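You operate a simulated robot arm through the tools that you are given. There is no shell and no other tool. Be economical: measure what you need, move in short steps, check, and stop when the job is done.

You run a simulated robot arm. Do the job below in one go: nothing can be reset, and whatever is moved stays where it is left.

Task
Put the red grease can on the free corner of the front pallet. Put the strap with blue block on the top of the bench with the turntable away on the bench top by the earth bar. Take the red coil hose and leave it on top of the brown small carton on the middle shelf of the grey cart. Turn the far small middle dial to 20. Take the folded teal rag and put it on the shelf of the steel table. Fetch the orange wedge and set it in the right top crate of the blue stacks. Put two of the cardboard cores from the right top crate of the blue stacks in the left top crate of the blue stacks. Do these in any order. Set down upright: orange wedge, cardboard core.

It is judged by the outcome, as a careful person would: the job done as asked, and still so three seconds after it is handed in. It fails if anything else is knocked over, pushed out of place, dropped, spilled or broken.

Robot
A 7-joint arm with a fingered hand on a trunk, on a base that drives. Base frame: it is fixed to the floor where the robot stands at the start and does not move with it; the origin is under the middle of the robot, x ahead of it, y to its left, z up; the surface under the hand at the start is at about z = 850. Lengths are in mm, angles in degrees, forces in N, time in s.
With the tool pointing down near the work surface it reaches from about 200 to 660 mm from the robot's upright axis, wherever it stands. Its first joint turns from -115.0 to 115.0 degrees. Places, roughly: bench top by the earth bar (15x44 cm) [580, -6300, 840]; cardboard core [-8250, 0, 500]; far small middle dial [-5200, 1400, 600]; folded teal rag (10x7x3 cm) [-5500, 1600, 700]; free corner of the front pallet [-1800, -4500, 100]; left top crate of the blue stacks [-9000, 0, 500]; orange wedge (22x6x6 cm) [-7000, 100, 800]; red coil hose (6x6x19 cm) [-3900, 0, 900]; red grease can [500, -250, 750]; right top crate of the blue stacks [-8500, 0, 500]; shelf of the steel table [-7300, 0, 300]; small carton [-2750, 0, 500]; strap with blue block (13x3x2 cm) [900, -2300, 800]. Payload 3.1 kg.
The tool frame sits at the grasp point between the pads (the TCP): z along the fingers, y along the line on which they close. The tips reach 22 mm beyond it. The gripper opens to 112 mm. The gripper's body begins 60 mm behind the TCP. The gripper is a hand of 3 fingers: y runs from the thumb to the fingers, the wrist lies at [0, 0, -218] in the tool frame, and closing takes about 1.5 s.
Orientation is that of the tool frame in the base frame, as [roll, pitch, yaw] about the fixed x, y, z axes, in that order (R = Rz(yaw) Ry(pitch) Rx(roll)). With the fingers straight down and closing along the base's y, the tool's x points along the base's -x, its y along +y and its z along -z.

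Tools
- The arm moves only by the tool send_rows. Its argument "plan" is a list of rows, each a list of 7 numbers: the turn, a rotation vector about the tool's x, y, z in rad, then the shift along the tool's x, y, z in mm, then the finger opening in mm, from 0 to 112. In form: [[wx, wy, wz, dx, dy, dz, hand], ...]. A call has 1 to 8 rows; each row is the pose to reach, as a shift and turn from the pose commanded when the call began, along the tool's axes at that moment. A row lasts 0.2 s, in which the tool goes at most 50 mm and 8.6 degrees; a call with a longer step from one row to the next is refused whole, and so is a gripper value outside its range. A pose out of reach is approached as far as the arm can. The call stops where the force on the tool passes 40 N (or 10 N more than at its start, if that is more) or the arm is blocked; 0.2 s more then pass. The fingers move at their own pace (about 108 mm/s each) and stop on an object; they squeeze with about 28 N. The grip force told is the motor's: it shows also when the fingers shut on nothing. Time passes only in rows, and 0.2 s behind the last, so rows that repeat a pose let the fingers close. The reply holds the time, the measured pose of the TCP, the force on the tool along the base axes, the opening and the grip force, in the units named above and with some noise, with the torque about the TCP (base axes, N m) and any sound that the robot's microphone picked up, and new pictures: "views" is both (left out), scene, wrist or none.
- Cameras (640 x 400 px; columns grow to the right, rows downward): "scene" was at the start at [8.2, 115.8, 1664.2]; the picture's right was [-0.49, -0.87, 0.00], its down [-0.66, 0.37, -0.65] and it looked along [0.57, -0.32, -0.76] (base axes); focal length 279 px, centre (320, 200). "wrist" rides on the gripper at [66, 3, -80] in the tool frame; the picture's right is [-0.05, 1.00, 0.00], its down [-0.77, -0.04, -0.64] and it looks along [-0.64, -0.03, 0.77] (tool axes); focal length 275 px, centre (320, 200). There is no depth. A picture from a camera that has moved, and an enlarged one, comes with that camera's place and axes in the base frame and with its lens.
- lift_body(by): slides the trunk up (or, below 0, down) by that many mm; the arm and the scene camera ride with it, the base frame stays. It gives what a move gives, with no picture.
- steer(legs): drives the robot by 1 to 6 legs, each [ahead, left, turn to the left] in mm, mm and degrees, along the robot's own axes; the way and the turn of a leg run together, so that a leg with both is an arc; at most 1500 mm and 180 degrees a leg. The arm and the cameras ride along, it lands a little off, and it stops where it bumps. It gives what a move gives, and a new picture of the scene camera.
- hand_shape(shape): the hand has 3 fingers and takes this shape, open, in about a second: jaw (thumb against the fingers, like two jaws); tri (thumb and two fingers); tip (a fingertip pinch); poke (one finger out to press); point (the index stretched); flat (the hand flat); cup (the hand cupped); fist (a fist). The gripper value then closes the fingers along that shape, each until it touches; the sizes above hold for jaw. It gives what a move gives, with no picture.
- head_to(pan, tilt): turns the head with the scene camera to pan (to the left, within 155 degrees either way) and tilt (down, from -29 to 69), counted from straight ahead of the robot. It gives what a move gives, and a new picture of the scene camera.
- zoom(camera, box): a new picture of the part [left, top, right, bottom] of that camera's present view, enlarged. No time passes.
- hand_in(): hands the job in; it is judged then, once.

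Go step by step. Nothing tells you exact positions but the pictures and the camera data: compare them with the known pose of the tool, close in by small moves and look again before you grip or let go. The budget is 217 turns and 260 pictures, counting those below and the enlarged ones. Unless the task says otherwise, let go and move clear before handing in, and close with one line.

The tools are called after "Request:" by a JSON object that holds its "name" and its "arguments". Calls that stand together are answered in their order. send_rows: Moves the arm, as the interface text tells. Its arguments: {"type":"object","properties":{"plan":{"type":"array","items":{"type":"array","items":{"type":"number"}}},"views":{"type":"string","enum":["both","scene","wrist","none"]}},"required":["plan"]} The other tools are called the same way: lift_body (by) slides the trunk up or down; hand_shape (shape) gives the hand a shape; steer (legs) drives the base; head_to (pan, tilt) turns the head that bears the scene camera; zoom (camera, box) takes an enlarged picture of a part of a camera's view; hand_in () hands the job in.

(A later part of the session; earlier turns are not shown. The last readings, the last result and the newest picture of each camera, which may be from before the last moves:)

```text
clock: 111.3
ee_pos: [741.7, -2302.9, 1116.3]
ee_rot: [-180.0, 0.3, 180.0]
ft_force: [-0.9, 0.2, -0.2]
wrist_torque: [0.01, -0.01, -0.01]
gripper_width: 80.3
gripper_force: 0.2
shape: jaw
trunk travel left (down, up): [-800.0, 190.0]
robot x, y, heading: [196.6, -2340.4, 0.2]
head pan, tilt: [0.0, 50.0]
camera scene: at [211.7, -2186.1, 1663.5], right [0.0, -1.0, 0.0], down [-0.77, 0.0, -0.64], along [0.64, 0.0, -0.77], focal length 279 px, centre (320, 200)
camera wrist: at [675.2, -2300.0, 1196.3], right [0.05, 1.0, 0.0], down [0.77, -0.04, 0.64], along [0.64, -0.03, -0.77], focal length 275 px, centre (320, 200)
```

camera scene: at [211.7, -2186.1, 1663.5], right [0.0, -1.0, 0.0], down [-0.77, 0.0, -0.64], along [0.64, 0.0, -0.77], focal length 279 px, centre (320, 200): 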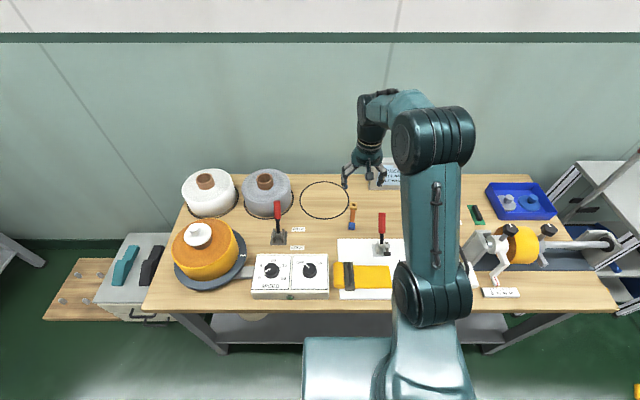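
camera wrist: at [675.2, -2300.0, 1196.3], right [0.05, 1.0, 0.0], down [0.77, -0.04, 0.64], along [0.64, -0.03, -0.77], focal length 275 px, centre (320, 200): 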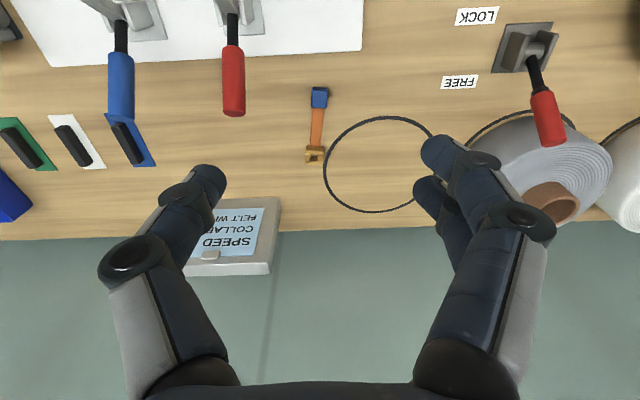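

Block located at about (819, -2308, top ≈785), strap axis turned about 7°. I'll come down above it with matched yaw.

Request:
{"name": "send_rows", "arguments": {"plan": [[0, 0, 0.06, -40, -3, 20, 70], [0, 0, 0.13, -79, -5, 45, 70], [0, 0, 0.13, -79, -5, 93, 70], [0, 0, 0.13, -79, -5, 141, 70], [0, 0, 0.13, -79, -5, 189, 70], [0, 0, 0.13, -79, -5, 230, 70], [0, 0, 0.13, -79, -5, 260, 70], [0, 0, 0.13, -79, -5, 260, 70]], "views": "both"}}

```text
clock: 113.1
ee_pos: [820.2, -2308.3, 856.0]
ee_rot: [-179.9, 0.1, 172.5]
ft_force: [-0.7, -0.1, -0.6]
wrist_torque: [-0.03, 0.03, -0.02]
gripper_width: 70.1
gripper_force: 0.1
shape: jaw
trunk travel left (down, up): [-800.0, 190.0]
robot x, y, heading: [198.7, -2341.8, 0.2]
head pan, tilt: [0.0, 50.0]
camera scene: at [213.2, -2185.7, 1663.4], right [0.0, -1.0, 0.0], down [-0.77, 0.0, -0.64], along [0.64, 0.0, -0.77], focal length 279 px, centre (320, 200)
camera wrist: at [756.0, -2296.9, 936.0], right [0.18, 0.98, 0.0], down [0.76, -0.14, 0.64], along [0.63, -0.11, -0.77], focal length 275 px, centre (320, 200)
```

scene: 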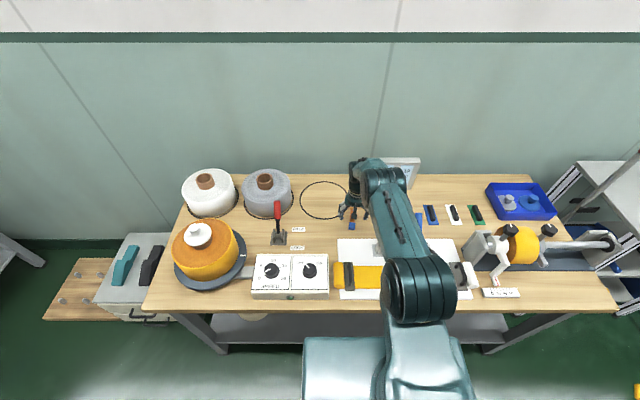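
wrist: 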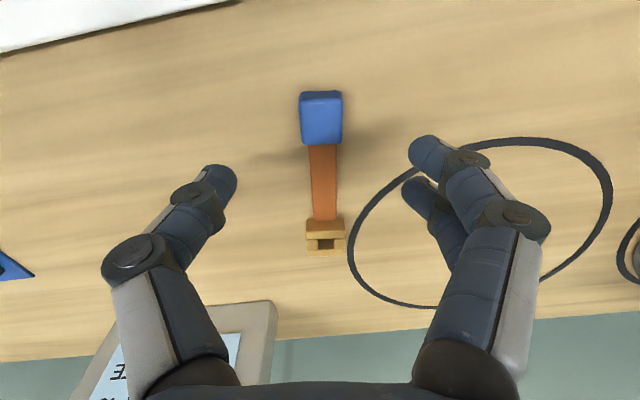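

Aligned over the block. Going down, looking once more just above the table before closing.

Request:
{"name": "send_rows", "arguments": {"plan": [[0, 0, 0, 1, 0, 30, 70], [0, 0, 0, 1, 0, 52, 60], [0, 0, 0, 1, 0, 60, 60], [0, 0, 0, 1, 0, 62, 60], [0, 0, 0, 1, 0, 62, 60]], "views": "wrist"}}

```text
clock: 114.4
ee_pos: [815.4, -2307.7, 801.3]
ee_rot: [179.9, 0.9, 172.6]
ft_force: [-4.0, 2.2, 22.7]
wrist_torque: [0.47, 0.09, 0.09]
gripper_width: 60.1
gripper_force: 0.1
shape: jaw
out of reach, approached as far as the arm can: row 3, 4, 5
trunk travel left (down, up): [-800.0, 190.0]
robot x, y, heading: [196.0, -2335.4, 0.5]
head pan, tilt: [0.0, 50.0]
stopped in row 5: the force on the tool passed its limit at 41 N (the readings are from after the stop); the commanded pose is now the measured one
camera wrist: at [749.1, -2297.2, 880.3], right [0.18, 0.98, 0.0], down [0.75, -0.14, 0.65], along [0.64, -0.11, -0.76], focal length 275 px, centre (320, 200)
```

wrist: 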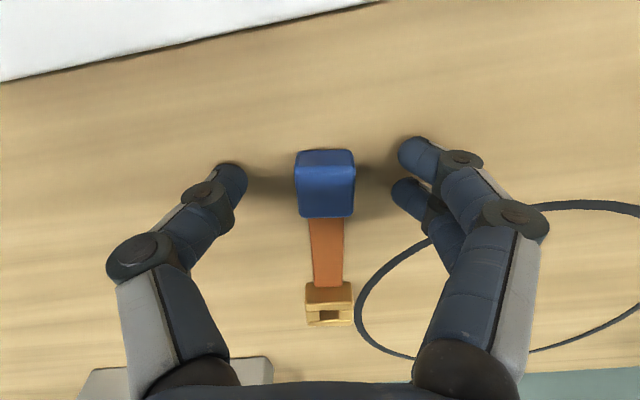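

Tips touched the table (top ≈ 779); block is between the fingers. Raising 3 mm and closing.

Request:
{"name": "send_rows", "arguments": {"plan": [[0, 0, 0, 0, 0, -3, 60], [0, 0, 0, 0, 0, -3, 10], [0, 0, 0, 0, 0, -3, 10], [0, 0, 0, 0, 0, -3, 10], [0, 0, 0, 0, 0, -3, 10], [0, 0, 0, 0, 0, -3, 10], [0, 0, 0, 0, 0, -3, 10]], "views": "wrist"}}

```text
clock: 116.0
ee_pos: [815.3, -2309.0, 801.9]
ee_rot: [179.9, 0.5, 172.6]
ft_force: [-1.2, 1.9, 4.0]
wrist_torque: [0.14, 0.02, -0.01]
gripper_width: 24.4
gripper_force: 28.2
shape: jaw
trunk travel left (down, up): [-800.0, 190.0]
robot x, y, heading: [194.6, -2340.8, 0.1]
head pan, tilt: [0.0, 50.0]
camera wrist: at [750.5, -2297.4, 880.5], right [0.18, 0.98, 0.0], down [0.75, -0.14, 0.64], along [0.63, -0.11, -0.77], focal length 275 px, centre (320, 200)
```

wrist: 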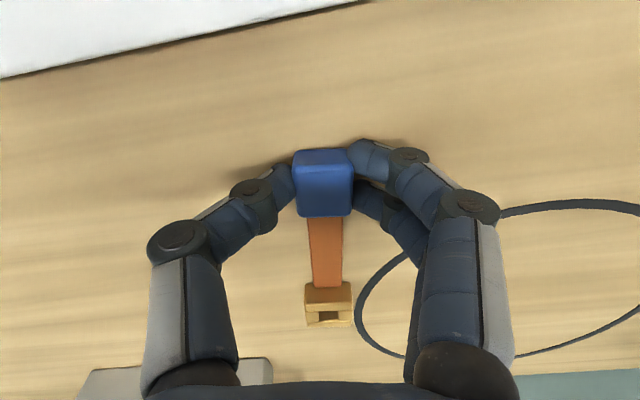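

Block gripped (24 mm). Lifting straight up and then pulling back.

Request:
{"name": "send_rows", "arguments": {"plan": [[0, 0, 0, 0, 0, -40, 10], [0, 0, 0, 0, 0, -85, 10], [0, 0, 0, 0, 0, -130, 10], [0, 0, 0, 0, 0, -175, 10], [0, 0, 0, 0, 0, -220, 10], [0, 0, 0, 0, 0, -265, 10], [0, 0, 0, 0, 0, -310, 10]], "views": "both"}}

Request:
{"name": "send_rows", "arguments": {"plan": [[0, 0, 0, 45, 0, 0, 10], [0, 0, 0, 90, 0, 0, 10], [0, 0, 0, 135, 0, 0, 10], [0, 0, 0, 180, 0, 0, 10], [0, 0, 0, 225, 0, 0, 10], [0, 0, 0, 265, 0, 0, 10]], "views": "none"}}

```text
clock: 117.6
ee_pos: [812.8, -2309.4, 1112.3]
ee_rot: [179.9, 0.5, 172.5]
ft_force: [0.2, 0.6, -0.7]
wrist_torque: [-0.02, 0.03, 0.0]
gripper_width: 23.4
gripper_force: 27.7
shape: jaw
trunk travel left (down, up): [-800.0, 190.0]
robot x, y, heading: [197.9, -2337.3, 0.1]
head pan, tilt: [0.0, 50.0]
camera scene: at [213.0, -2185.5, 1663.3], right [0.0, -1.0, 0.0], down [-0.77, 0.0, -0.64], along [0.64, 0.0, -0.77], focal length 279 px, centre (320, 200)
camera wrist: at [747.8, -2297.6, 1191.1], right [0.18, 0.98, 0.0], down [0.75, -0.14, 0.64], along [0.63, -0.11, -0.77], focal length 275 px, centre (320, 200)
```

scene: 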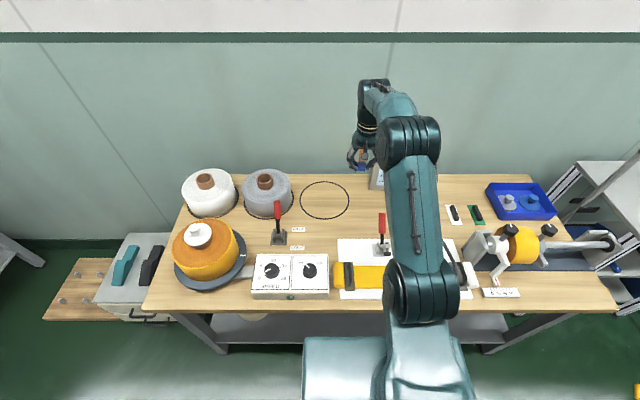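
wrist: 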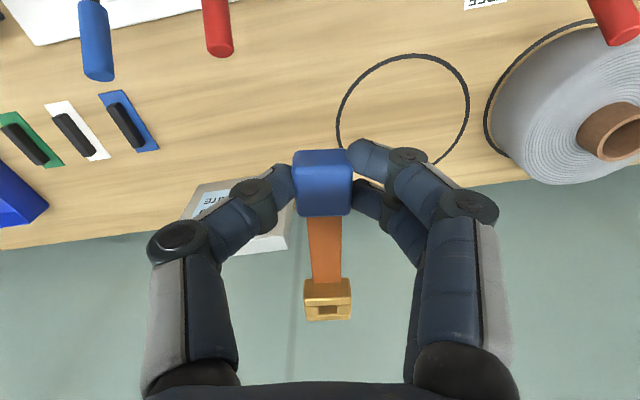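

```text
clock: 119.0
ee_pos: [549.1, -2274.2, 1111.0]
ee_rot: [179.9, 0.7, 172.7]
ft_force: [0.0, 0.2, -0.3]
wrist_torque: [0.01, 0.03, 0.02]
gripper_width: 23.3
gripper_force: 28.1
shape: jaw
trunk travel left (down, up): [-800.0, 190.0]
robot x, y, heading: [198.3, -2340.1, -0.1]
head pan, tilt: [0.0, 50.0]
```

The strap is held and clear of everything. Now I'll back off and drive down the aisle towards the earth-bar bench, stopping short to look.

Request:
{"name": "steer", "arguments": {"legs": [[-750, 0, 0], [0, 0, -90], [1500, 0, 0], [1500, 0, 0], [500, 0, 0], [0, 0, 90]]}}

Request:
{"name": "head_to", "arguments": {"pan": -15, "tilt": 30}}

```text
clock: 147.3
ee_pos: [-283.6, -5765.1, 1109.4]
ee_rot: [179.8, 0.5, 171.8]
ft_force: [0.6, 0.3, -1.3]
wrist_torque: [0.0, 0.04, 0.03]
gripper_width: 23.5
gripper_force: 28.1
shape: jaw
trunk travel left (down, up): [-800.0, 190.0]
robot x, y, heading: [-637.3, -5826.1, -0.8]
head pan, tilt: [0.0, 50.0]
camera scene: at [-620.3, -5671.0, 1663.4], right [-0.01, -1.0, 0.0], down [-0.77, 0.01, -0.64], along [0.64, -0.01, -0.77], focal length 279 px, centre (320, 200)
```

scene: 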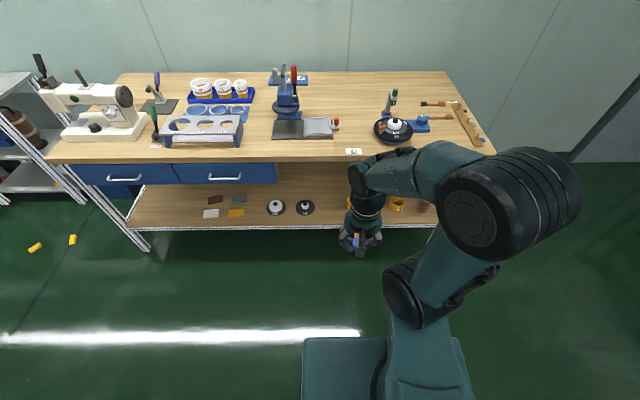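

```text
clock: 148.1
ee_pos: [-282.6, -5764.4, 1108.8]
ee_rot: [179.9, 0.5, 171.8]
ft_force: [0.1, -0.1, -1.2]
wrist_torque: [0.04, 0.01, 0.0]
gripper_width: 23.2
gripper_force: 28.0
shape: jaw
trunk travel left (down, up): [-800.0, 190.0]
robot x, y, heading: [-640.6, -5824.8, -0.8]
head pan, tilt: [-15.0, 30.0]
camera scene: at [-610.3, -5694.4, 1692.8], right [-0.27, -0.96, 0.0], down [-0.48, 0.14, -0.87], along [0.83, -0.23, -0.5], focal length 279 px, centre (320, 200)
```

scene: 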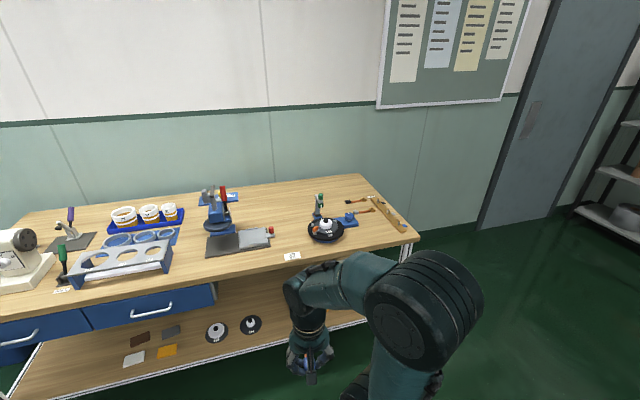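

Request:
{"name": "zoom", "arguments": {"camera": "scene", "box": [265, 165, 425, 265]}}

```text
4.00 times, centred on (345, 215) of scene
camera zoom: at [-610.3, -5694.4, 1692.8], right [-0.27, -0.96, 0.0], down [-0.48, 0.14, -0.87], along [0.83, -0.23, -0.5], focal length 1115 px, centre (220, 140)
```

zoom: 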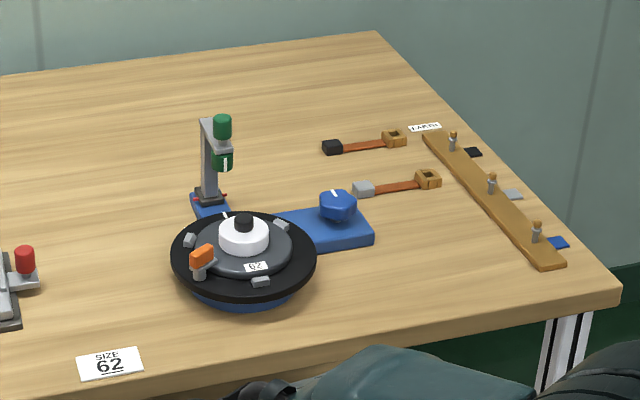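

The earth bar has black, grey and blue slots; black and grey straps lie beside it with the buckle toward the bar. The blue strap belongs in the free place at about (505, -6310), laid the same way. Driving up to it.

Request:
{"name": "steer", "arguments": {"legs": [[0, -420, 0.8], [580, 0, 0]]}}

Request:
{"name": "head_to", "arguments": {"pan": -5, "tilt": 50}}

```text
clock: 153.6
ee_pos: [294.8, -6174.7, 1110.2]
ee_rot: [179.9, 0.5, 172.6]
ft_force: [-0.1, 0.6, -0.2]
wrist_torque: [-0.02, 0.03, 0.0]
gripper_width: 23.5
gripper_force: 28.4
shape: jaw
trunk travel left (down, up): [-800.0, 190.0]
robot x, y, heading: [-58.2, -6242.7, 0.0]
head pan, tilt: [-15.0, 30.0]
camera scene: at [-31.5, -6109.1, 1692.9], right [-0.26, -0.97, 0.0], down [-0.48, 0.13, -0.87], along [0.84, -0.22, -0.5], focal length 279 px, centre (320, 200)
```

scene: 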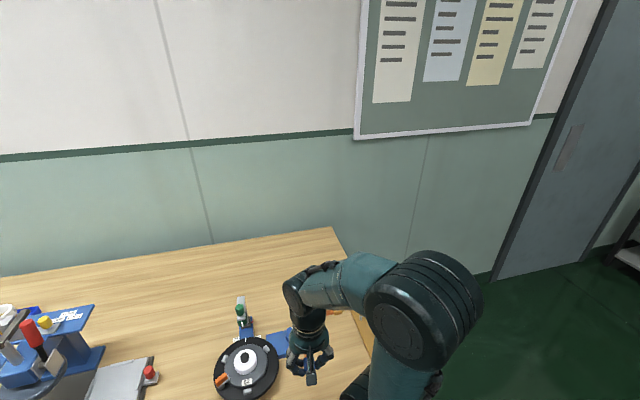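

```text
clock: 154.4
ee_pos: [295.2, -6175.2, 1109.5]
ee_rot: [179.9, 0.5, 172.6]
ft_force: [-0.3, -0.6, 0.4]
wrist_torque: [-0.03, 0.05, -0.02]
gripper_width: 23.4
gripper_force: 28.3
shape: jaw
trunk travel left (down, up): [-800.0, 190.0]
robot x, y, heading: [-59.8, -6239.0, 0.0]
head pan, tilt: [-5.0, 50.0]
camera scene: at [-42.6, -6092.5, 1663.4], right [-0.09, -1.0, 0.0], down [-0.76, 0.07, -0.64], along [0.64, -0.05, -0.77], focal length 279 px, centre (320, 200)
```

scene: 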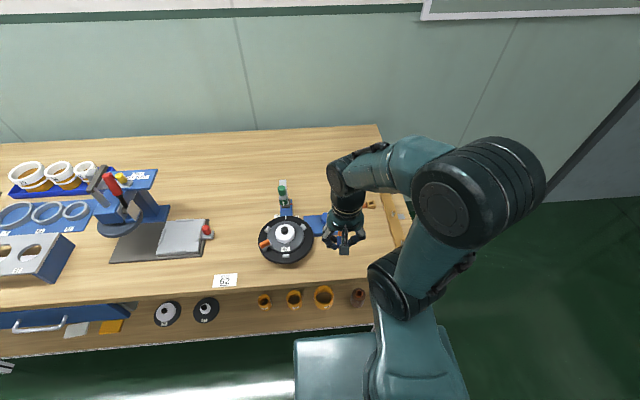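

I'll swing the hand toward the slot while turning it so the strap points at the bar.

Request:
{"name": "send_rows", "arguments": {"plan": [[0, 0, 0.15, -20, -9, 0, 10], [0, 0, 0.3, -40, -18, 0, 10], [0, 0, 0.45, -60, -27, 0, 10], [0, 0, 0.6, -80, -36, 0, 10], [0, 0, 0.75, -100, -45, 0, 10], [0, 0, 0.9, -120, -54, 0, 10], [0, 0, 1.05, -140, -63, 0, 10], [0, 0, 1.2, -161, -73, 0, 10]], "views": "none"}}

Request:
{"name": "send_rows", "arguments": {"plan": [[0, 0, 0.12, 0, 0, 20, 10], [0, 0, 0.24, 0, 0, 50, 10], [0, 0, 0.24, 0, 0, 90, 10], [0, 0, 0.24, 0, 0, 90, 10]], "views": "both"}}

```text
clock: 156.2
ee_pos: [447.1, -6267.3, 1110.6]
ee_rot: [179.5, 0.1, 103.8]
ft_force: [0.1, 0.3, -0.4]
wrist_torque: [0.0, 0.0, 0.05]
gripper_width: 23.5
gripper_force: 27.6
shape: jaw
trunk travel left (down, up): [-800.0, 190.0]
robot x, y, heading: [-61.9, -6237.2, 0.1]
head pan, tilt: [-5.0, 50.0]
```

```text
clock: 157.2
ee_pos: [445.6, -6269.1, 1020.7]
ee_rot: [179.4, -0.1, 90.1]
ft_force: [0.1, -0.6, -0.9]
wrist_torque: [0.05, 0.01, 0.0]
gripper_width: 23.1
gripper_force: 28.1
shape: jaw
trunk travel left (down, up): [-800.0, 190.0]
robot x, y, heading: [-59.6, -6240.3, 0.2]
head pan, tilt: [-5.0, 50.0]
camera scene: at [-43.2, -6092.4, 1663.4], right [-0.08, -1.0, 0.0], down [-0.76, 0.06, -0.64], along [0.64, -0.05, -0.77], focal length 279 px, centre (320, 200)
camera wrist: at [448.8, -6202.0, 1100.5], right [1.0, -0.04, 0.01], down [-0.04, -0.77, 0.64], along [-0.02, -0.64, -0.77], focal length 275 px, centre (320, 200)
```

scene: 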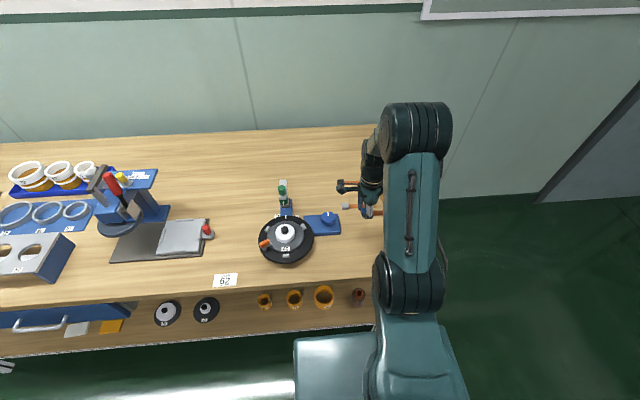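
wrist: 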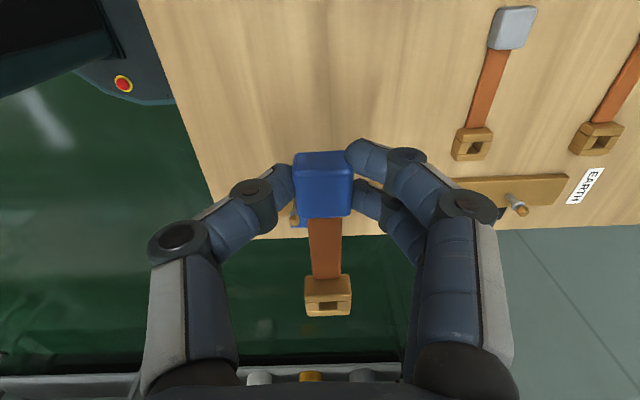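

The table here is also near z 779; the free slot by pattern is about x 488, block at y -6262. Moving over and lowering.

Request:
{"name": "send_rows", "arguments": {"plan": [[0, 0, 0, 5, 30, 30, 10], [0, 0, 0, 5, 43, 70, 10], [0, 0, 0, 5, 43, 115, 10], [0, 0, 0, 5, 43, 160, 10], [0, 0, 0, 5, 43, 190, 10], [0, 0, 0, 5, 43, 190, 10]], "views": "both"}}

```text
clock: 158.3
ee_pos: [492.7, -6262.9, 870.9]
ee_rot: [178.9, 0.1, 90.1]
ft_force: [-6.7, 0.7, 29.7]
wrist_torque: [-0.04, 0.31, -0.01]
gripper_width: 24.4
gripper_force: 28.1
shape: jaw
trunk travel left (down, up): [-800.0, 190.0]
robot x, y, heading: [-63.5, -6237.2, 0.0]
head pan, tilt: [-5.0, 50.0]
stopped in row 5: the force on the tool passed its limit at 93 N (the readings are from after the stop); the commanded pose is now the measured one
camera scene: at [-47.8, -6092.2, 1663.8], right [-0.08, -1.0, 0.0], down [-0.76, 0.06, -0.65], along [0.64, -0.05, -0.76], focal length 279 px, centre (320, 200)
camera wrist: at [494.4, -6196.5, 950.5], right [1.0, -0.04, 0.02], down [-0.05, -0.77, 0.64], along [-0.01, -0.64, -0.77], focal length 275 px, centre (320, 200)
```

scene: 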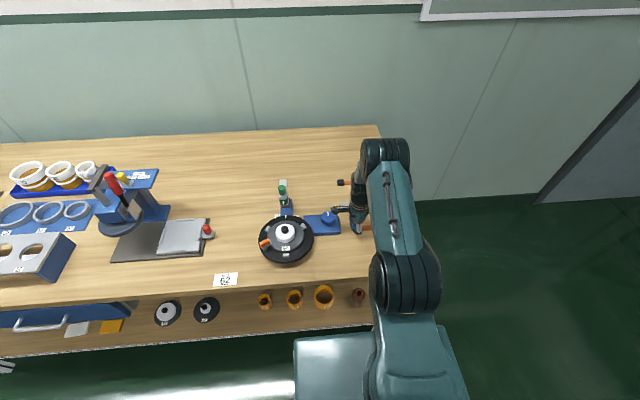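
wrist: 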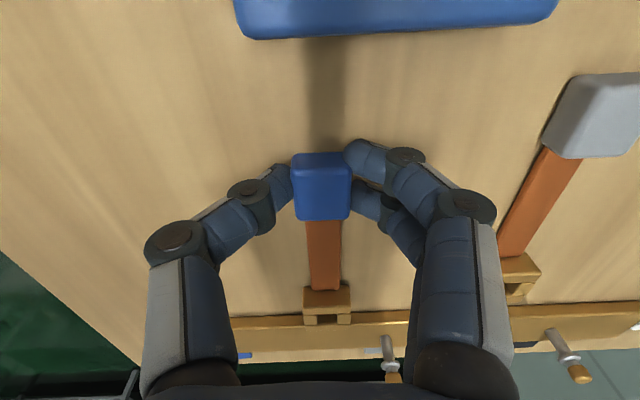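

The table here is really at about z 850 and I touched down early, with the buckle close to the bar. I'll lift a little, shift 20 mm away from the bar and 25 mm toward the front, and look again.

Request:
{"name": "send_rows", "arguments": {"plan": [[0, 0, 0, 0, 0, -20, 10], [0, 0, 0, 20, -25, -20, 10], [0, 0, 0, 20, -25, -20, 10]], "views": "both"}}

```text
clock: 159.1
ee_pos: [471.0, -6243.7, 887.5]
ee_rot: [179.2, 0.0, 90.1]
ft_force: [0.0, 0.3, 0.3]
wrist_torque: [0.05, -0.01, -0.01]
gripper_width: 23.6
gripper_force: 27.6
shape: jaw
trunk travel left (down, up): [-800.0, 190.0]
robot x, y, heading: [-57.1, -6239.5, 0.1]
head pan, tilt: [-5.0, 50.0]
camera scene: at [-41.0, -6093.5, 1663.4], right [-0.09, -1.0, 0.0], down [-0.76, 0.07, -0.64], along [0.64, -0.05, -0.77], focal length 279 px, centre (320, 200)
camera wrist: at [472.3, -6177.1, 966.8], right [1.0, -0.04, 0.01], down [-0.04, -0.77, 0.63], along [-0.02, -0.63, -0.77], focal length 275 px, centre (320, 200)
```

scene: 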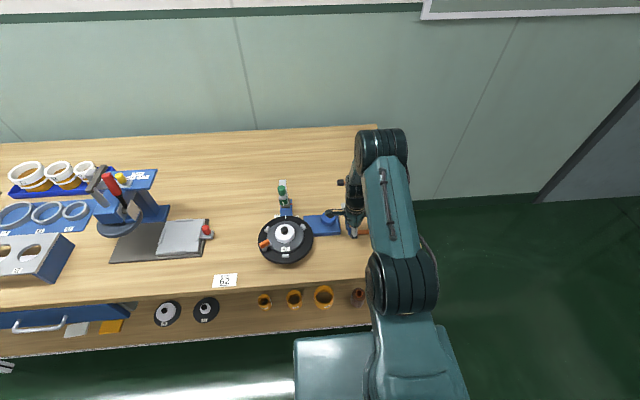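
wrist: 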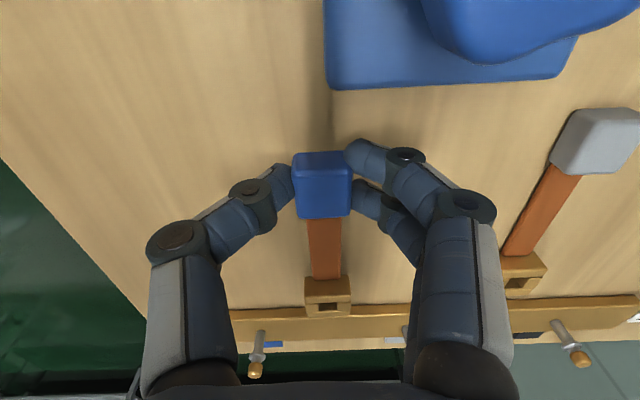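

The buckle now clears the bar by about 25 mm and the turntable plate by 20 mm. Lowering gently to contact.

Request:
{"name": "send_rows", "arguments": {"plan": [[0, 0, 0, 0, 0, 8, 10], [0, 0, 0, 0, 0, 11, 10], [0, 0, 0, 0, 0, 13, 10], [0, 0, 0, 0, 0, 14, 10], [0, 0, 0, 0, 0, 15, 10], [0, 0, 0, 0, 0, 16, 10]], "views": "wrist"}}

```text
clock: 160.5
ee_pos: [469.6, -6241.1, 872.5]
ee_rot: [179.1, 0.0, 90.0]
ft_force: [0.6, 1.2, 2.0]
wrist_torque: [-0.03, -0.06, 0.0]
gripper_width: 23.4
gripper_force: 27.4
shape: jaw
trunk travel left (down, up): [-800.0, 190.0]
robot x, y, heading: [-59.3, -6242.5, 0.2]
head pan, tilt: [-5.0, 50.0]
camera wrist: at [471.6, -6176.4, 951.2], right [1.0, -0.04, 0.02], down [-0.04, -0.77, 0.64], along [-0.02, -0.64, -0.77], focal length 275 px, centre (320, 200)
```

wrist: 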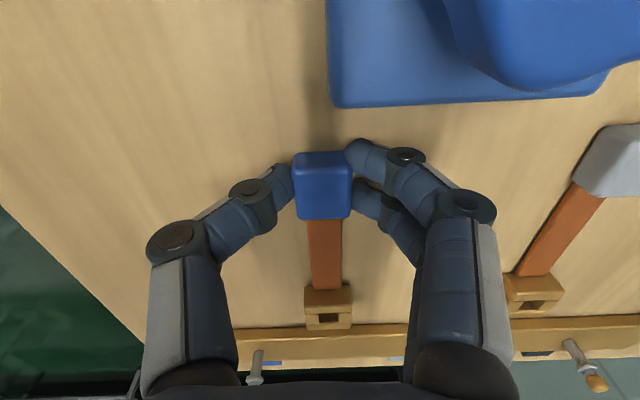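

Touching lightly, beside the bar and parallel to the other straps. Opening slightly (the plate is near) and rising.

Request:
{"name": "send_rows", "arguments": {"plan": [[0, 0, 0, 0, 0, 0.5, 10], [0, 0, 0, 0, 0, 0.5, 45], [0, 0, 0, 0, 0, 0.5, 45], [0, 0, 0, 0, 0, 0.5, 45], [0, 0, 0, 0, 0, -40, 45], [0, 0, 0, 0, 0, -85, 45], [0, 0, 0, 0, 0, -130, 45], [0, 0, 0, 0, 0, -175, 45]], "views": "both"}}

```text
clock: 162.3
ee_pos: [466.4, -6242.1, 1048.6]
ee_rot: [179.1, 0.0, 90.2]
ft_force: [-0.3, 0.2, 0.0]
wrist_torque: [-0.01, 0.01, 0.01]
gripper_width: 44.5
gripper_force: 0.0
shape: jaw
trunk travel left (down, up): [-800.0, 190.0]
robot x, y, heading: [-56.7, -6238.7, 0.2]
head pan, tilt: [-5.0, 50.0]
camera scene: at [-43.9, -6092.4, 1663.3], right [-0.08, -1.0, 0.0], down [-0.76, 0.06, -0.64], along [0.64, -0.05, -0.77], focal length 279 px, centre (320, 200)
camera wrist: at [468.5, -6175.9, 1127.5], right [1.0, -0.04, 0.02], down [-0.04, -0.77, 0.64], along [-0.02, -0.64, -0.77], focal length 275 px, centre (320, 200)
```

scene: 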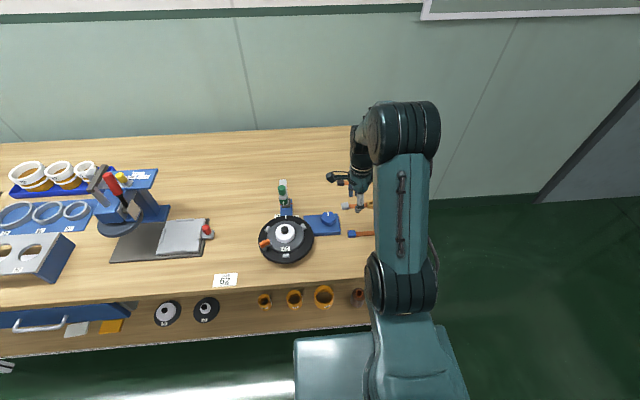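
wrist: 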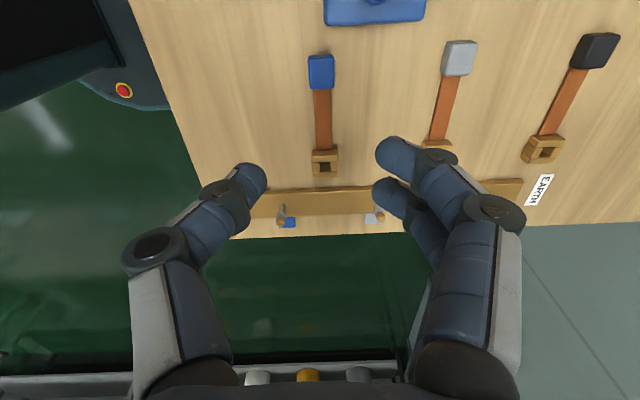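

The blue strap lies in line with the others by the earth bar. Next I'll tuck the arm, and drive up to the head of the central line to look for the cart and hose.

Request:
{"name": "send_rows", "arguments": {"plan": [[0, 0, -0.15, 8, -20, -10, 60], [0, 0, -0.3, 16, -40, -20, 80], [0, 0, -0.45, 24, -60, -30, 112], [0, 0, -0.6, 32, -80, -40, 112], [0, 0, -0.75, 40, -100, -50, 112], [0, 0, -0.9, 48, -120, -60, 112], [0, 0, -1.05, 56, -140, -60, 112], [0, 0, -1.2, 62, -160, -60, 112]], "views": "none"}}

Request:
{"name": "send_rows", "arguments": {"plan": [[0, 0, -0.15, 0, 0, 0, 112], [0, 0, -0.3, 0, 0, 0, 112], [0, 0, -0.37, 0, 0, 0, 112]], "views": "none"}}

Request:
{"name": "steer", "arguments": {"legs": [[-900, 0, 0], [0, 0, 90], [1500, 0, 0], [1500, 0, 0], [1500, 0, 0], [800, 0, 90]]}}

Request:
{"name": "head_to", "arguments": {"pan": 0, "tilt": 20}}

```text
clock: 164.1
ee_pos: [304.1, -6180.3, 1104.0]
ee_rot: [179.6, 0.8, 159.0]
ft_force: [-0.3, -0.7, -0.3]
wrist_torque: [-0.01, 0.0, 0.02]
gripper_width: 112.0
gripper_force: 0.1
shape: jaw
trunk travel left (down, up): [-800.0, 190.0]
robot x, y, heading: [-58.6, -6242.6, 0.2]
head pan, tilt: [-5.0, 50.0]
```

```text
clock: 164.9
ee_pos: [306.7, -6181.5, 1103.8]
ee_rot: [180.0, 0.9, -179.9]
ft_force: [0.6, -0.4, 0.0]
wrist_torque: [0.0, 0.01, 0.0]
gripper_width: 112.0
gripper_force: 0.2
shape: jaw
trunk travel left (down, up): [-800.0, 190.0]
robot x, y, heading: [-58.0, -6239.5, 0.1]
head pan, tilt: [-5.0, 50.0]
```

```text
clock: 198.3
ee_pos: [-1901.6, -1342.9, 1103.6]
ee_rot: [-180.0, 0.7, 1.6]
ft_force: [-0.3, 0.3, 0.6]
wrist_torque: [0.02, 0.0, -0.03]
gripper_width: 111.7
gripper_force: 0.1
shape: jaw
trunk travel left (down, up): [-800.0, 190.0]
robot x, y, heading: [-1538.9, -1276.7, -178.0]
head pan, tilt: [-5.0, 50.0]
cut short: leg 6
camera scene: at [-1550.5, -1420.7, 1663.4], right [0.06, 1.0, 0.0], down [0.76, -0.04, -0.64], along [-0.64, 0.04, -0.77], focal length 279 px, centre (320, 200)
```

scene: 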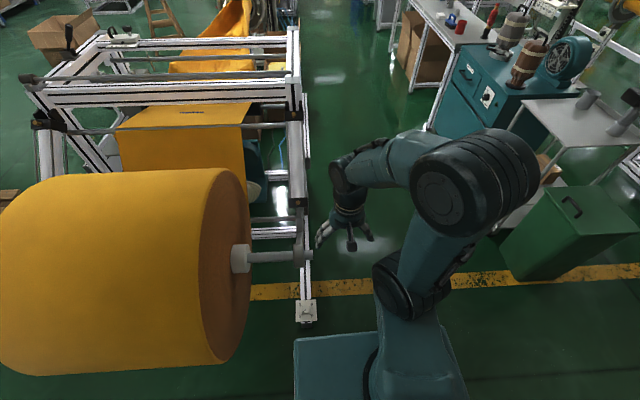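

```text
clock: 199.2
ee_pos: [-1901.1, -1343.7, 1103.5]
ee_rot: [-179.9, 0.8, 1.6]
ft_force: [-0.4, 0.0, 0.9]
wrist_torque: [-0.02, -0.01, -0.01]
gripper_width: 111.5
gripper_force: 0.0
shape: jaw
trunk travel left (down, up): [-800.0, 190.0]
robot x, y, heading: [-1541.5, -1275.9, -177.8]
head pan, tilt: [0.0, 20.0]
camera scene: at [-1566.5, -1427.8, 1708.9], right [-0.03, 1.0, 0.0], down [0.34, 0.01, -0.94], along [-0.94, -0.03, -0.34], focal length 279 px, centre (320, 200)
```

scene: 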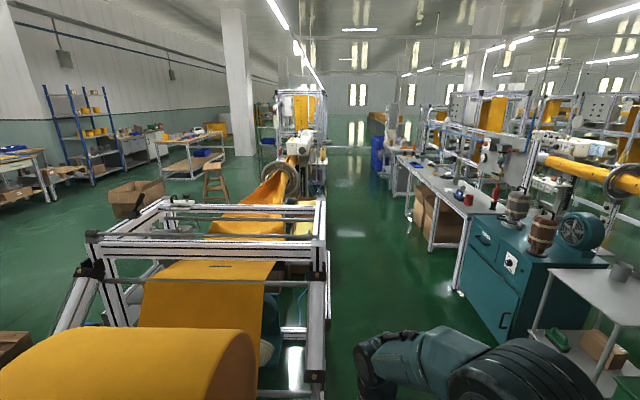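

The last leg was cut a little short, but I see nothing disturbed; I'll zoom at the central line to identify cart and hose.

Request:
{"name": "zoom", "arguments": {"camera": "scene", "box": [400, 130, 640, 280]}}

Request:
{"name": "steer", "arguments": {"legs": [[0, -150, 0]]}}

Request:
{"name": "head_to", "arguments": {"pan": -45, "tilt": 30}}

```text
2.67 times, centred on (520, 205) of scene
camera zoom: at [-1566.5, -1427.8, 1708.9], right [-0.03, 1.0, 0.0], down [0.34, 0.01, -0.94], along [-0.94, -0.03, -0.34], focal length 743 px, centre (-213, 187)
```

zoom: 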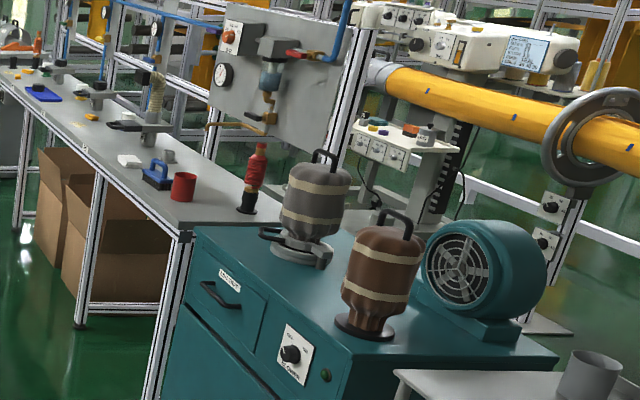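

```text
clock: 200.6
ee_pos: [-1905.8, -1196.4, 1104.4]
ee_rot: [179.9, 0.7, 1.6]
ft_force: [-0.4, 0.7, 0.0]
wrist_torque: [0.01, 0.0, 0.04]
gripper_width: 112.0
gripper_force: 0.1
shape: jaw
trunk travel left (down, up): [-800.0, 190.0]
robot x, y, heading: [-1545.0, -1128.0, -178.4]
head pan, tilt: [0.0, 20.0]
camera scene: at [-1570.9, -1279.1, 1709.0], right [-0.03, 1.0, 0.0], down [0.34, 0.01, -0.94], along [-0.94, -0.03, -0.34], focal length 279 px, centre (320, 200)
```

scene: 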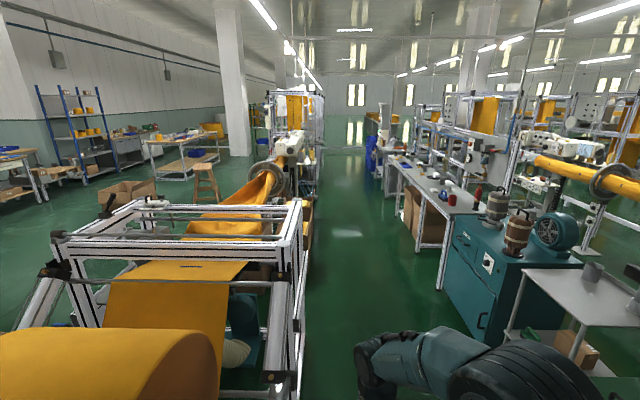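

```text
clock: 201.7
ee_pos: [-1906.7, -1195.6, 1103.4]
ee_rot: [-179.9, 0.9, 1.6]
ft_force: [0.7, 0.0, 0.8]
wrist_torque: [0.03, -0.03, 0.0]
gripper_width: 112.1
gripper_force: 0.1
shape: jaw
trunk travel left (down, up): [-800.0, 190.0]
robot x, y, heading: [-1539.2, -1126.2, -178.1]
head pan, tilt: [-45.0, 30.0]
camera scene: at [-1543.7, -1214.5, 1692.9], right [0.69, 0.73, 0.0], down [0.36, -0.34, -0.87], along [-0.63, 0.59, -0.5], focal length 279 px, centre (320, 200)
```

scene: 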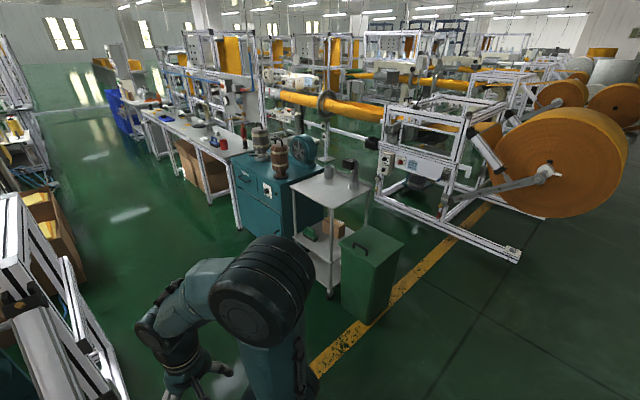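

I see the red coil hose upright at the bench corner (about -3880, 0) and the grey cart with a carton on its middle shelf. Zooming on the cart.

Request:
{"name": "zoom", "arguments": {"camera": "scene", "box": [220, 120, 420, 320]}}

Request:
{"name": "steer", "arguments": {"legs": [[0, 0, -88], [-50, 950, 0]]}}

Request:
{"name": "head_to", "arguments": {"pan": 0, "tilt": 35}}

```text
2.00 times, centred on (320, 220) of scene
camera zoom: at [-1543.7, -1214.5, 1692.9], right [0.69, 0.73, 0.0], down [0.36, -0.34, -0.87], along [-0.63, 0.59, -0.5], focal length 557 px, centre (320, 160)
```

zoom: 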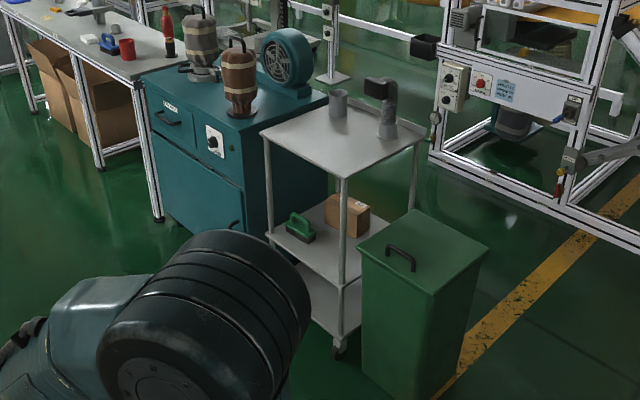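

```text
clock: 208.6
ee_pos: [-2163.7, -827.6, 1104.2]
ee_rot: [-179.9, 0.9, -78.7]
ft_force: [-1.1, -1.1, -0.2]
wrist_torque: [0.02, -0.02, 0.03]
gripper_width: 111.7
gripper_force: 0.1
shape: jaw
trunk travel left (down, up): [-800.0, 190.0]
robot x, y, heading: [-2031.6, -1178.1, 101.4]
head pan, tilt: [-45.0, 30.0]
stopped in leg 2: the robot was blocked; the commanded pose is now the measured one
camera scene: at [-2122.6, -1187.2, 1692.7], right [0.83, -0.55, 0.0], down [-0.28, -0.42, -0.87], along [0.48, 0.72, -0.5], focal length 279 px, centre (320, 200)
```

scene: 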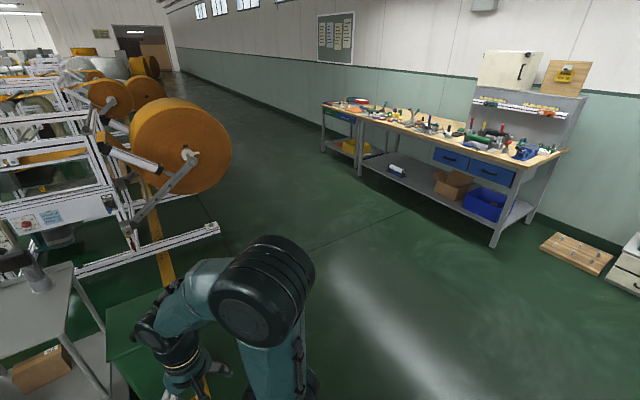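

```text
clock: 209.7
ee_pos: [-2160.4, -826.2, 1103.7]
ee_rot: [180.0, 0.8, -78.7]
ft_force: [0.2, 0.6, -0.2]
wrist_torque: [0.01, -0.04, -0.03]
gripper_width: 112.0
gripper_force: 0.0
shape: jaw
trunk travel left (down, up): [-800.0, 190.0]
robot x, y, heading: [-2031.4, -1173.2, 101.5]
head pan, tilt: [0.0, 35.0]
camera scene: at [-2187.1, -1174.9, 1685.1], right [0.98, 0.2, 0.0], down [0.11, -0.56, -0.82], along [-0.16, 0.8, -0.57], focal length 279 px, centre (320, 200)
```

scene: 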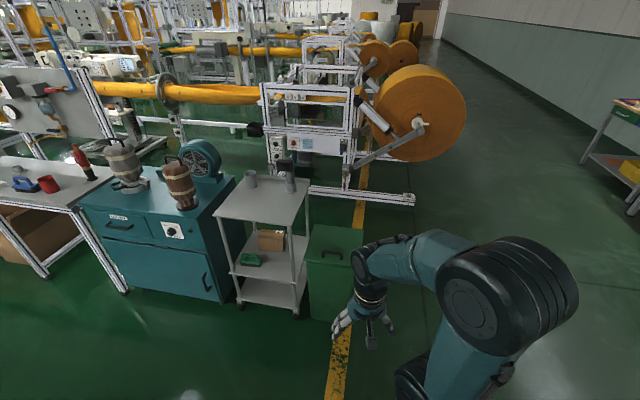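

I bumped the roll stand's foot while strafing. I'll pull away from it forward, straighten, and look at it to check that nothing moved.

Request:
{"name": "steer", "arguments": {"legs": [[250, 0, -11.5]]}}

Request:
{"name": "head_to", "arguments": {"pan": 120, "tilt": 45}}

```text
clock: 211.5
ee_pos: [-2114.1, -559.7, 1103.4]
ee_rot: [-180.0, 0.7, -90.2]
ft_force: [0.4, -0.4, 0.4]
wrist_torque: [0.01, -0.03, -0.01]
gripper_width: 111.8
gripper_force: 0.1
shape: jaw
trunk travel left (down, up): [-800.0, 190.0]
robot x, y, heading: [-2055.1, -924.0, 89.8]
head pan, tilt: [0.0, 35.0]
camera scene: at [-2209.3, -895.4, 1685.1], right [1.0, 0.0, 0.0], down [0.0, -0.57, -0.82], along [0.0, 0.82, -0.57], focal length 279 px, centre (320, 200)
```

scene: 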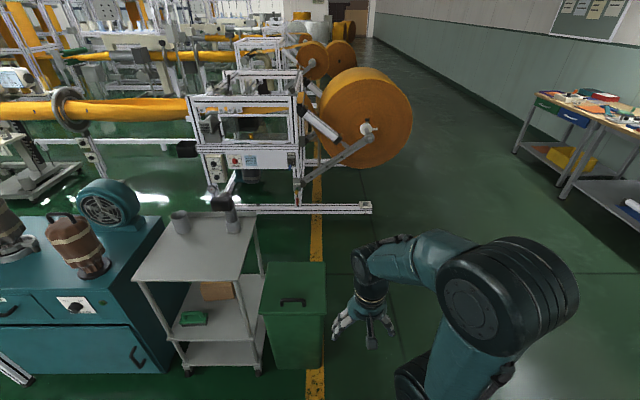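

```text
clock: 213.5
ee_pos: [-2114.7, -560.3, 1103.2]
ee_rot: [179.9, 1.0, -90.2]
ft_force: [0.3, -0.2, 0.1]
wrist_torque: [0.02, -0.02, 0.01]
gripper_width: 111.9
gripper_force: 0.1
shape: jaw
trunk travel left (down, up): [-800.0, 190.0]
robot x, y, heading: [-2056.9, -922.3, 90.0]
head pan, tilt: [120.0, 45.0]
camera scene: at [-2280.0, -1024.3, 1670.3], right [-0.5, 0.87, 0.0], down [0.61, 0.35, -0.71], along [-0.61, -0.35, -0.71], focal length 279 px, centre (320, 200)
```

scene: 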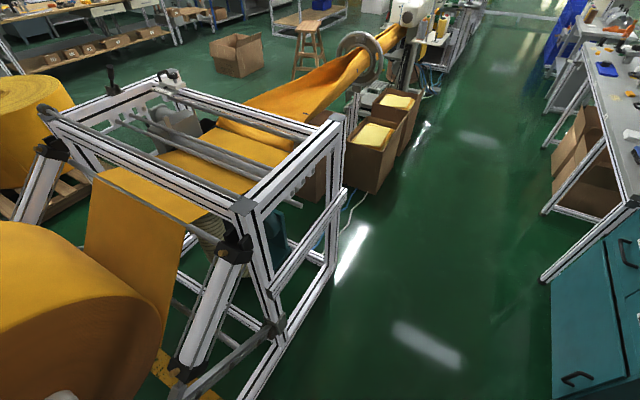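

The stand looks undisturbed. I'll strafe left along the aisle to face the hose at about x -3880.

Request:
{"name": "steer", "arguments": {"legs": [[0, 1500, 0], [0, 300, 0]]}}

Request:
{"name": "head_to", "arguments": {"pan": 0, "tilt": 30}}

```text
clock: 222.6
ee_pos: [-3918.0, -556.0, 1104.6]
ee_rot: [179.9, 0.8, -90.4]
ft_force: [-0.8, 0.0, 0.1]
wrist_torque: [-0.03, -0.01, 0.01]
gripper_width: 111.4
gripper_force: 0.1
shape: jaw
trunk travel left (down, up): [-800.0, 190.0]
robot x, y, heading: [-3861.6, -922.6, 90.0]
head pan, tilt: [120.0, 45.0]
camera scene: at [-4085.4, -1019.9, 1670.2], right [-0.5, 0.87, 0.0], down [0.61, 0.35, -0.71], along [-0.61, -0.35, -0.71], focal length 279 px, centre (320, 200)
```

scene: 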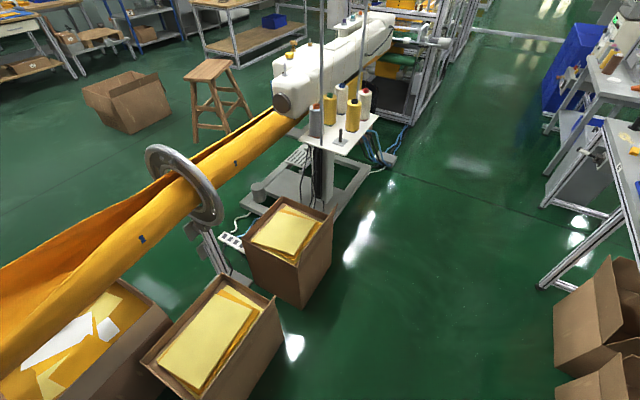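

```text
clock: 224.6
ee_pos: [-3917.2, -555.2, 1103.2]
ee_rot: [180.0, 0.9, -90.3]
ft_force: [0.8, 0.0, -0.7]
wrist_torque: [0.04, 0.0, 0.01]
gripper_width: 111.9
gripper_force: 0.1
shape: jaw
trunk travel left (down, up): [-800.0, 190.0]
robot x, y, heading: [-3864.3, -921.0, 89.8]
head pan, tilt: [0.0, 30.0]
camera scene: at [-4014.1, -889.1, 1692.9], right [1.0, 0.0, 0.0], down [0.0, -0.5, -0.87], along [0.0, 0.87, -0.5], focal length 279 px, centre (320, 200)
```

scene: 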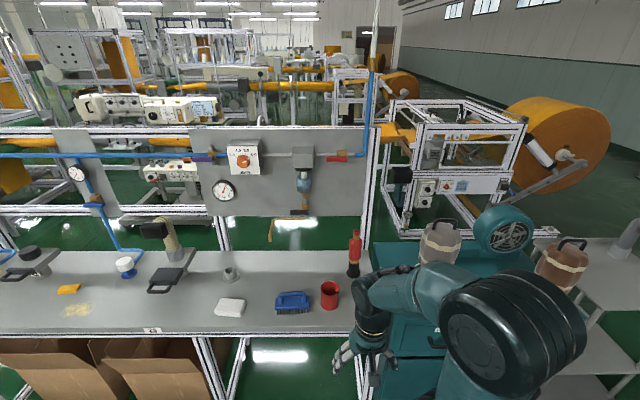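

Request:
{"name": "zoom", "arguments": {"camera": "scene", "box": [240, 130, 440, 330]}}

```text
2.00 times, centred on (340, 230) of scene
camera zoom: at [-4014.1, -889.1, 1692.9], right [1.0, 0.0, 0.0], down [0.0, -0.5, -0.87], along [0.0, 0.87, -0.5], focal length 557 px, centre (280, 140)
```

zoom: 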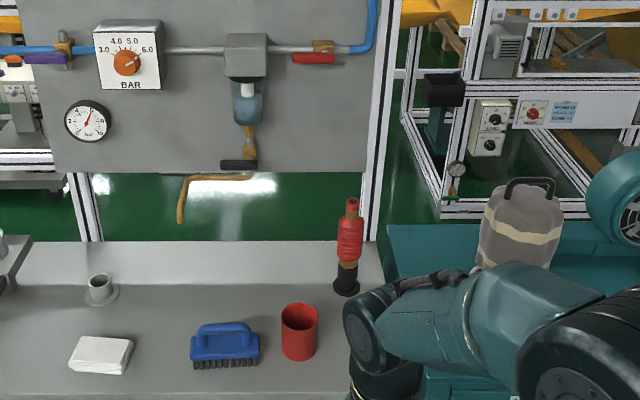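

The hose stands upright near (-3875, -20) on the bench, with a post behind it. I'll drive closer and then view from the wrist.

Request:
{"name": "steer", "arguments": {"legs": [[290, 0, 0]]}}

Request:
{"name": "send_rows", "arguments": {"plan": [[0, 0, 0, -20, 20, -40, 112], [0, 0, 0, -40, 38, -80, 112], [0, 0, 0, -60, 38, -110, 112], [0, 0, 0, -60, 38, -110, 112]]}}

```text
clock: 226.6
ee_pos: [-3917.7, -264.9, 1104.7]
ee_rot: [-179.9, 0.8, -90.4]
ft_force: [0.3, 0.5, 0.4]
wrist_torque: [-0.04, 0.0, 0.0]
gripper_width: 112.1
gripper_force: 0.1
shape: jaw
trunk travel left (down, up): [-800.0, 190.0]
robot x, y, heading: [-3860.6, -630.3, 89.7]
head pan, tilt: [0.0, 30.0]
camera scene: at [-4012.5, -597.8, 1692.9], right [1.0, -0.01, 0.0], down [0.0, -0.5, -0.87], along [0.0, 0.87, -0.5], focal length 279 px, centre (320, 200)
```

scene: 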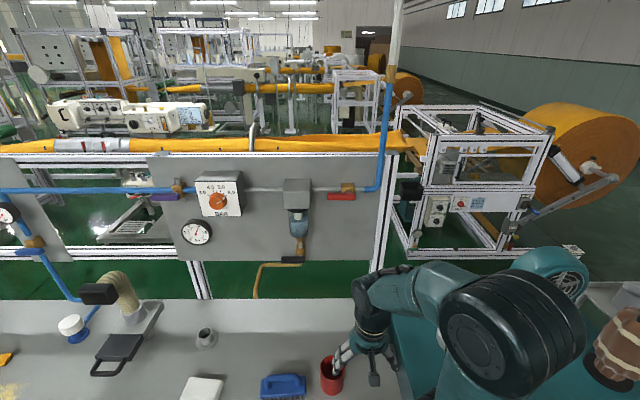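

```text
clock: 227.6
ee_pos: [-3952.9, -207.6, 1215.5]
ee_rot: [-180.0, 0.8, -90.5]
ft_force: [-0.7, 0.0, -0.7]
wrist_torque: [0.0, -0.01, -0.04]
gripper_width: 111.9
gripper_force: 0.1
shape: jaw
trunk travel left (down, up): [-800.0, 190.0]
robot x, y, heading: [-3861.7, -632.6, 89.9]
head pan, tilt: [0.0, 30.0]
camera scene: at [-4012.8, -598.5, 1692.9], right [1.0, -0.01, 0.0], down [0.0, -0.5, -0.87], along [0.0, 0.87, -0.5], focal length 279 px, centre (320, 200)
camera wrist: at [-3956.6, -274.6, 1294.5], right [-1.0, 0.05, 0.0], down [0.04, 0.76, 0.65], along [0.03, 0.65, -0.76], focal length 275 px, centre (320, 200)
```

scene: 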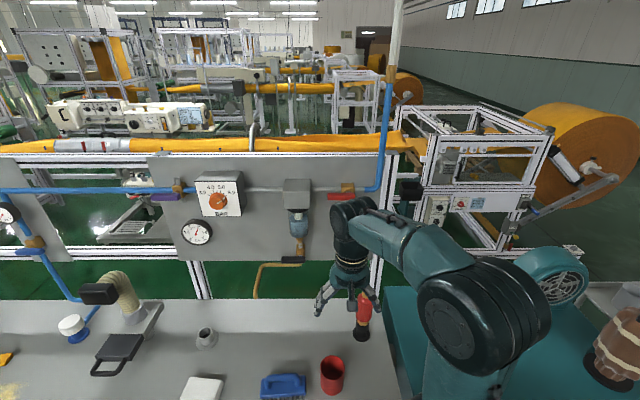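
wrist: 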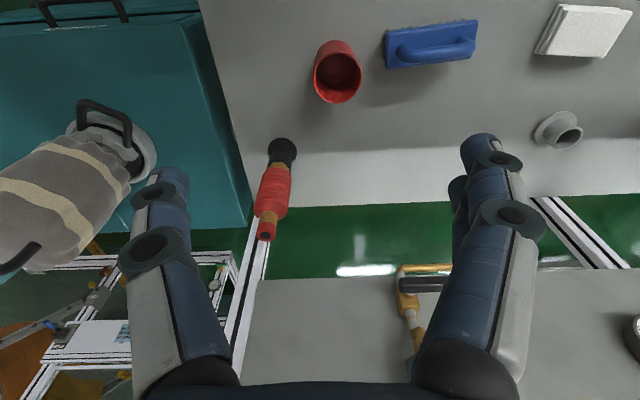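

The hose stands at about (-3873, -8), table ≈840, its top ≈1030. I'll move above it at z≈1150 and look again.

Request:
{"name": "send_rows", "arguments": {"plan": [[0, 0, 0, -35, -20, 0, 112], [0, 0, 0, -70, -40, 0, 112], [0, 0, 0, -110, -60, 0, 112], [0, 0, 0, -150, -80, 0, 112], [0, 0, 0, -175, -80, 30, 112], [0, 0, 0, -200, -80, 55, 112], [0, 0, 0, -200, -80, 55, 112]]}}

```text
clock: 229.2
ee_pos: [-3872.0, -6.4, 1163.1]
ee_rot: [180.0, 0.9, -90.4]
ft_force: [-1.1, 0.4, 0.0]
wrist_torque: [0.05, 0.01, 0.0]
gripper_width: 112.1
gripper_force: 0.0
shape: jaw
trunk travel left (down, up): [-800.0, 190.0]
robot x, y, heading: [-3857.0, -630.4, 89.8]
head pan, tilt: [0.0, 30.0]
camera scene: at [-4012.3, -599.5, 1693.0], right [1.0, -0.01, 0.0], down [0.0, -0.5, -0.87], along [0.0, 0.87, -0.5], focal length 279 px, centre (320, 200)
camera wrist: at [-3874.7, -74.2, 1241.8], right [-1.0, 0.05, 0.0], down [0.04, 0.76, 0.65], along [0.03, 0.65, -0.76], focal length 275 px, centre (320, 200)
```

scene: 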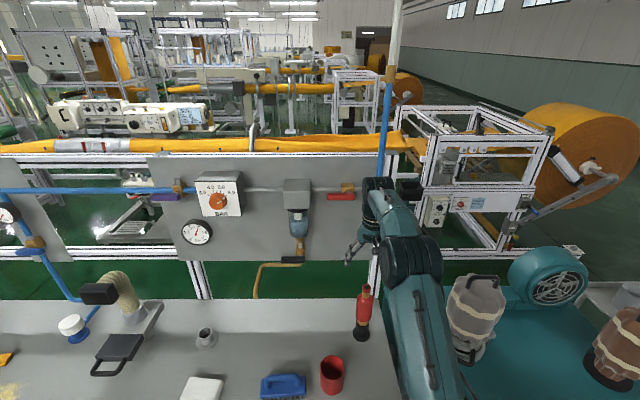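
wrist: 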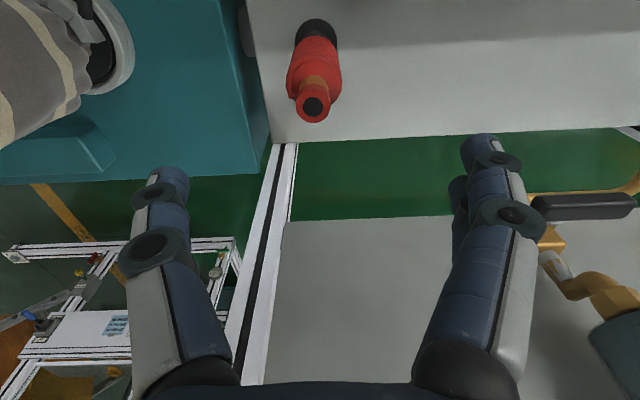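

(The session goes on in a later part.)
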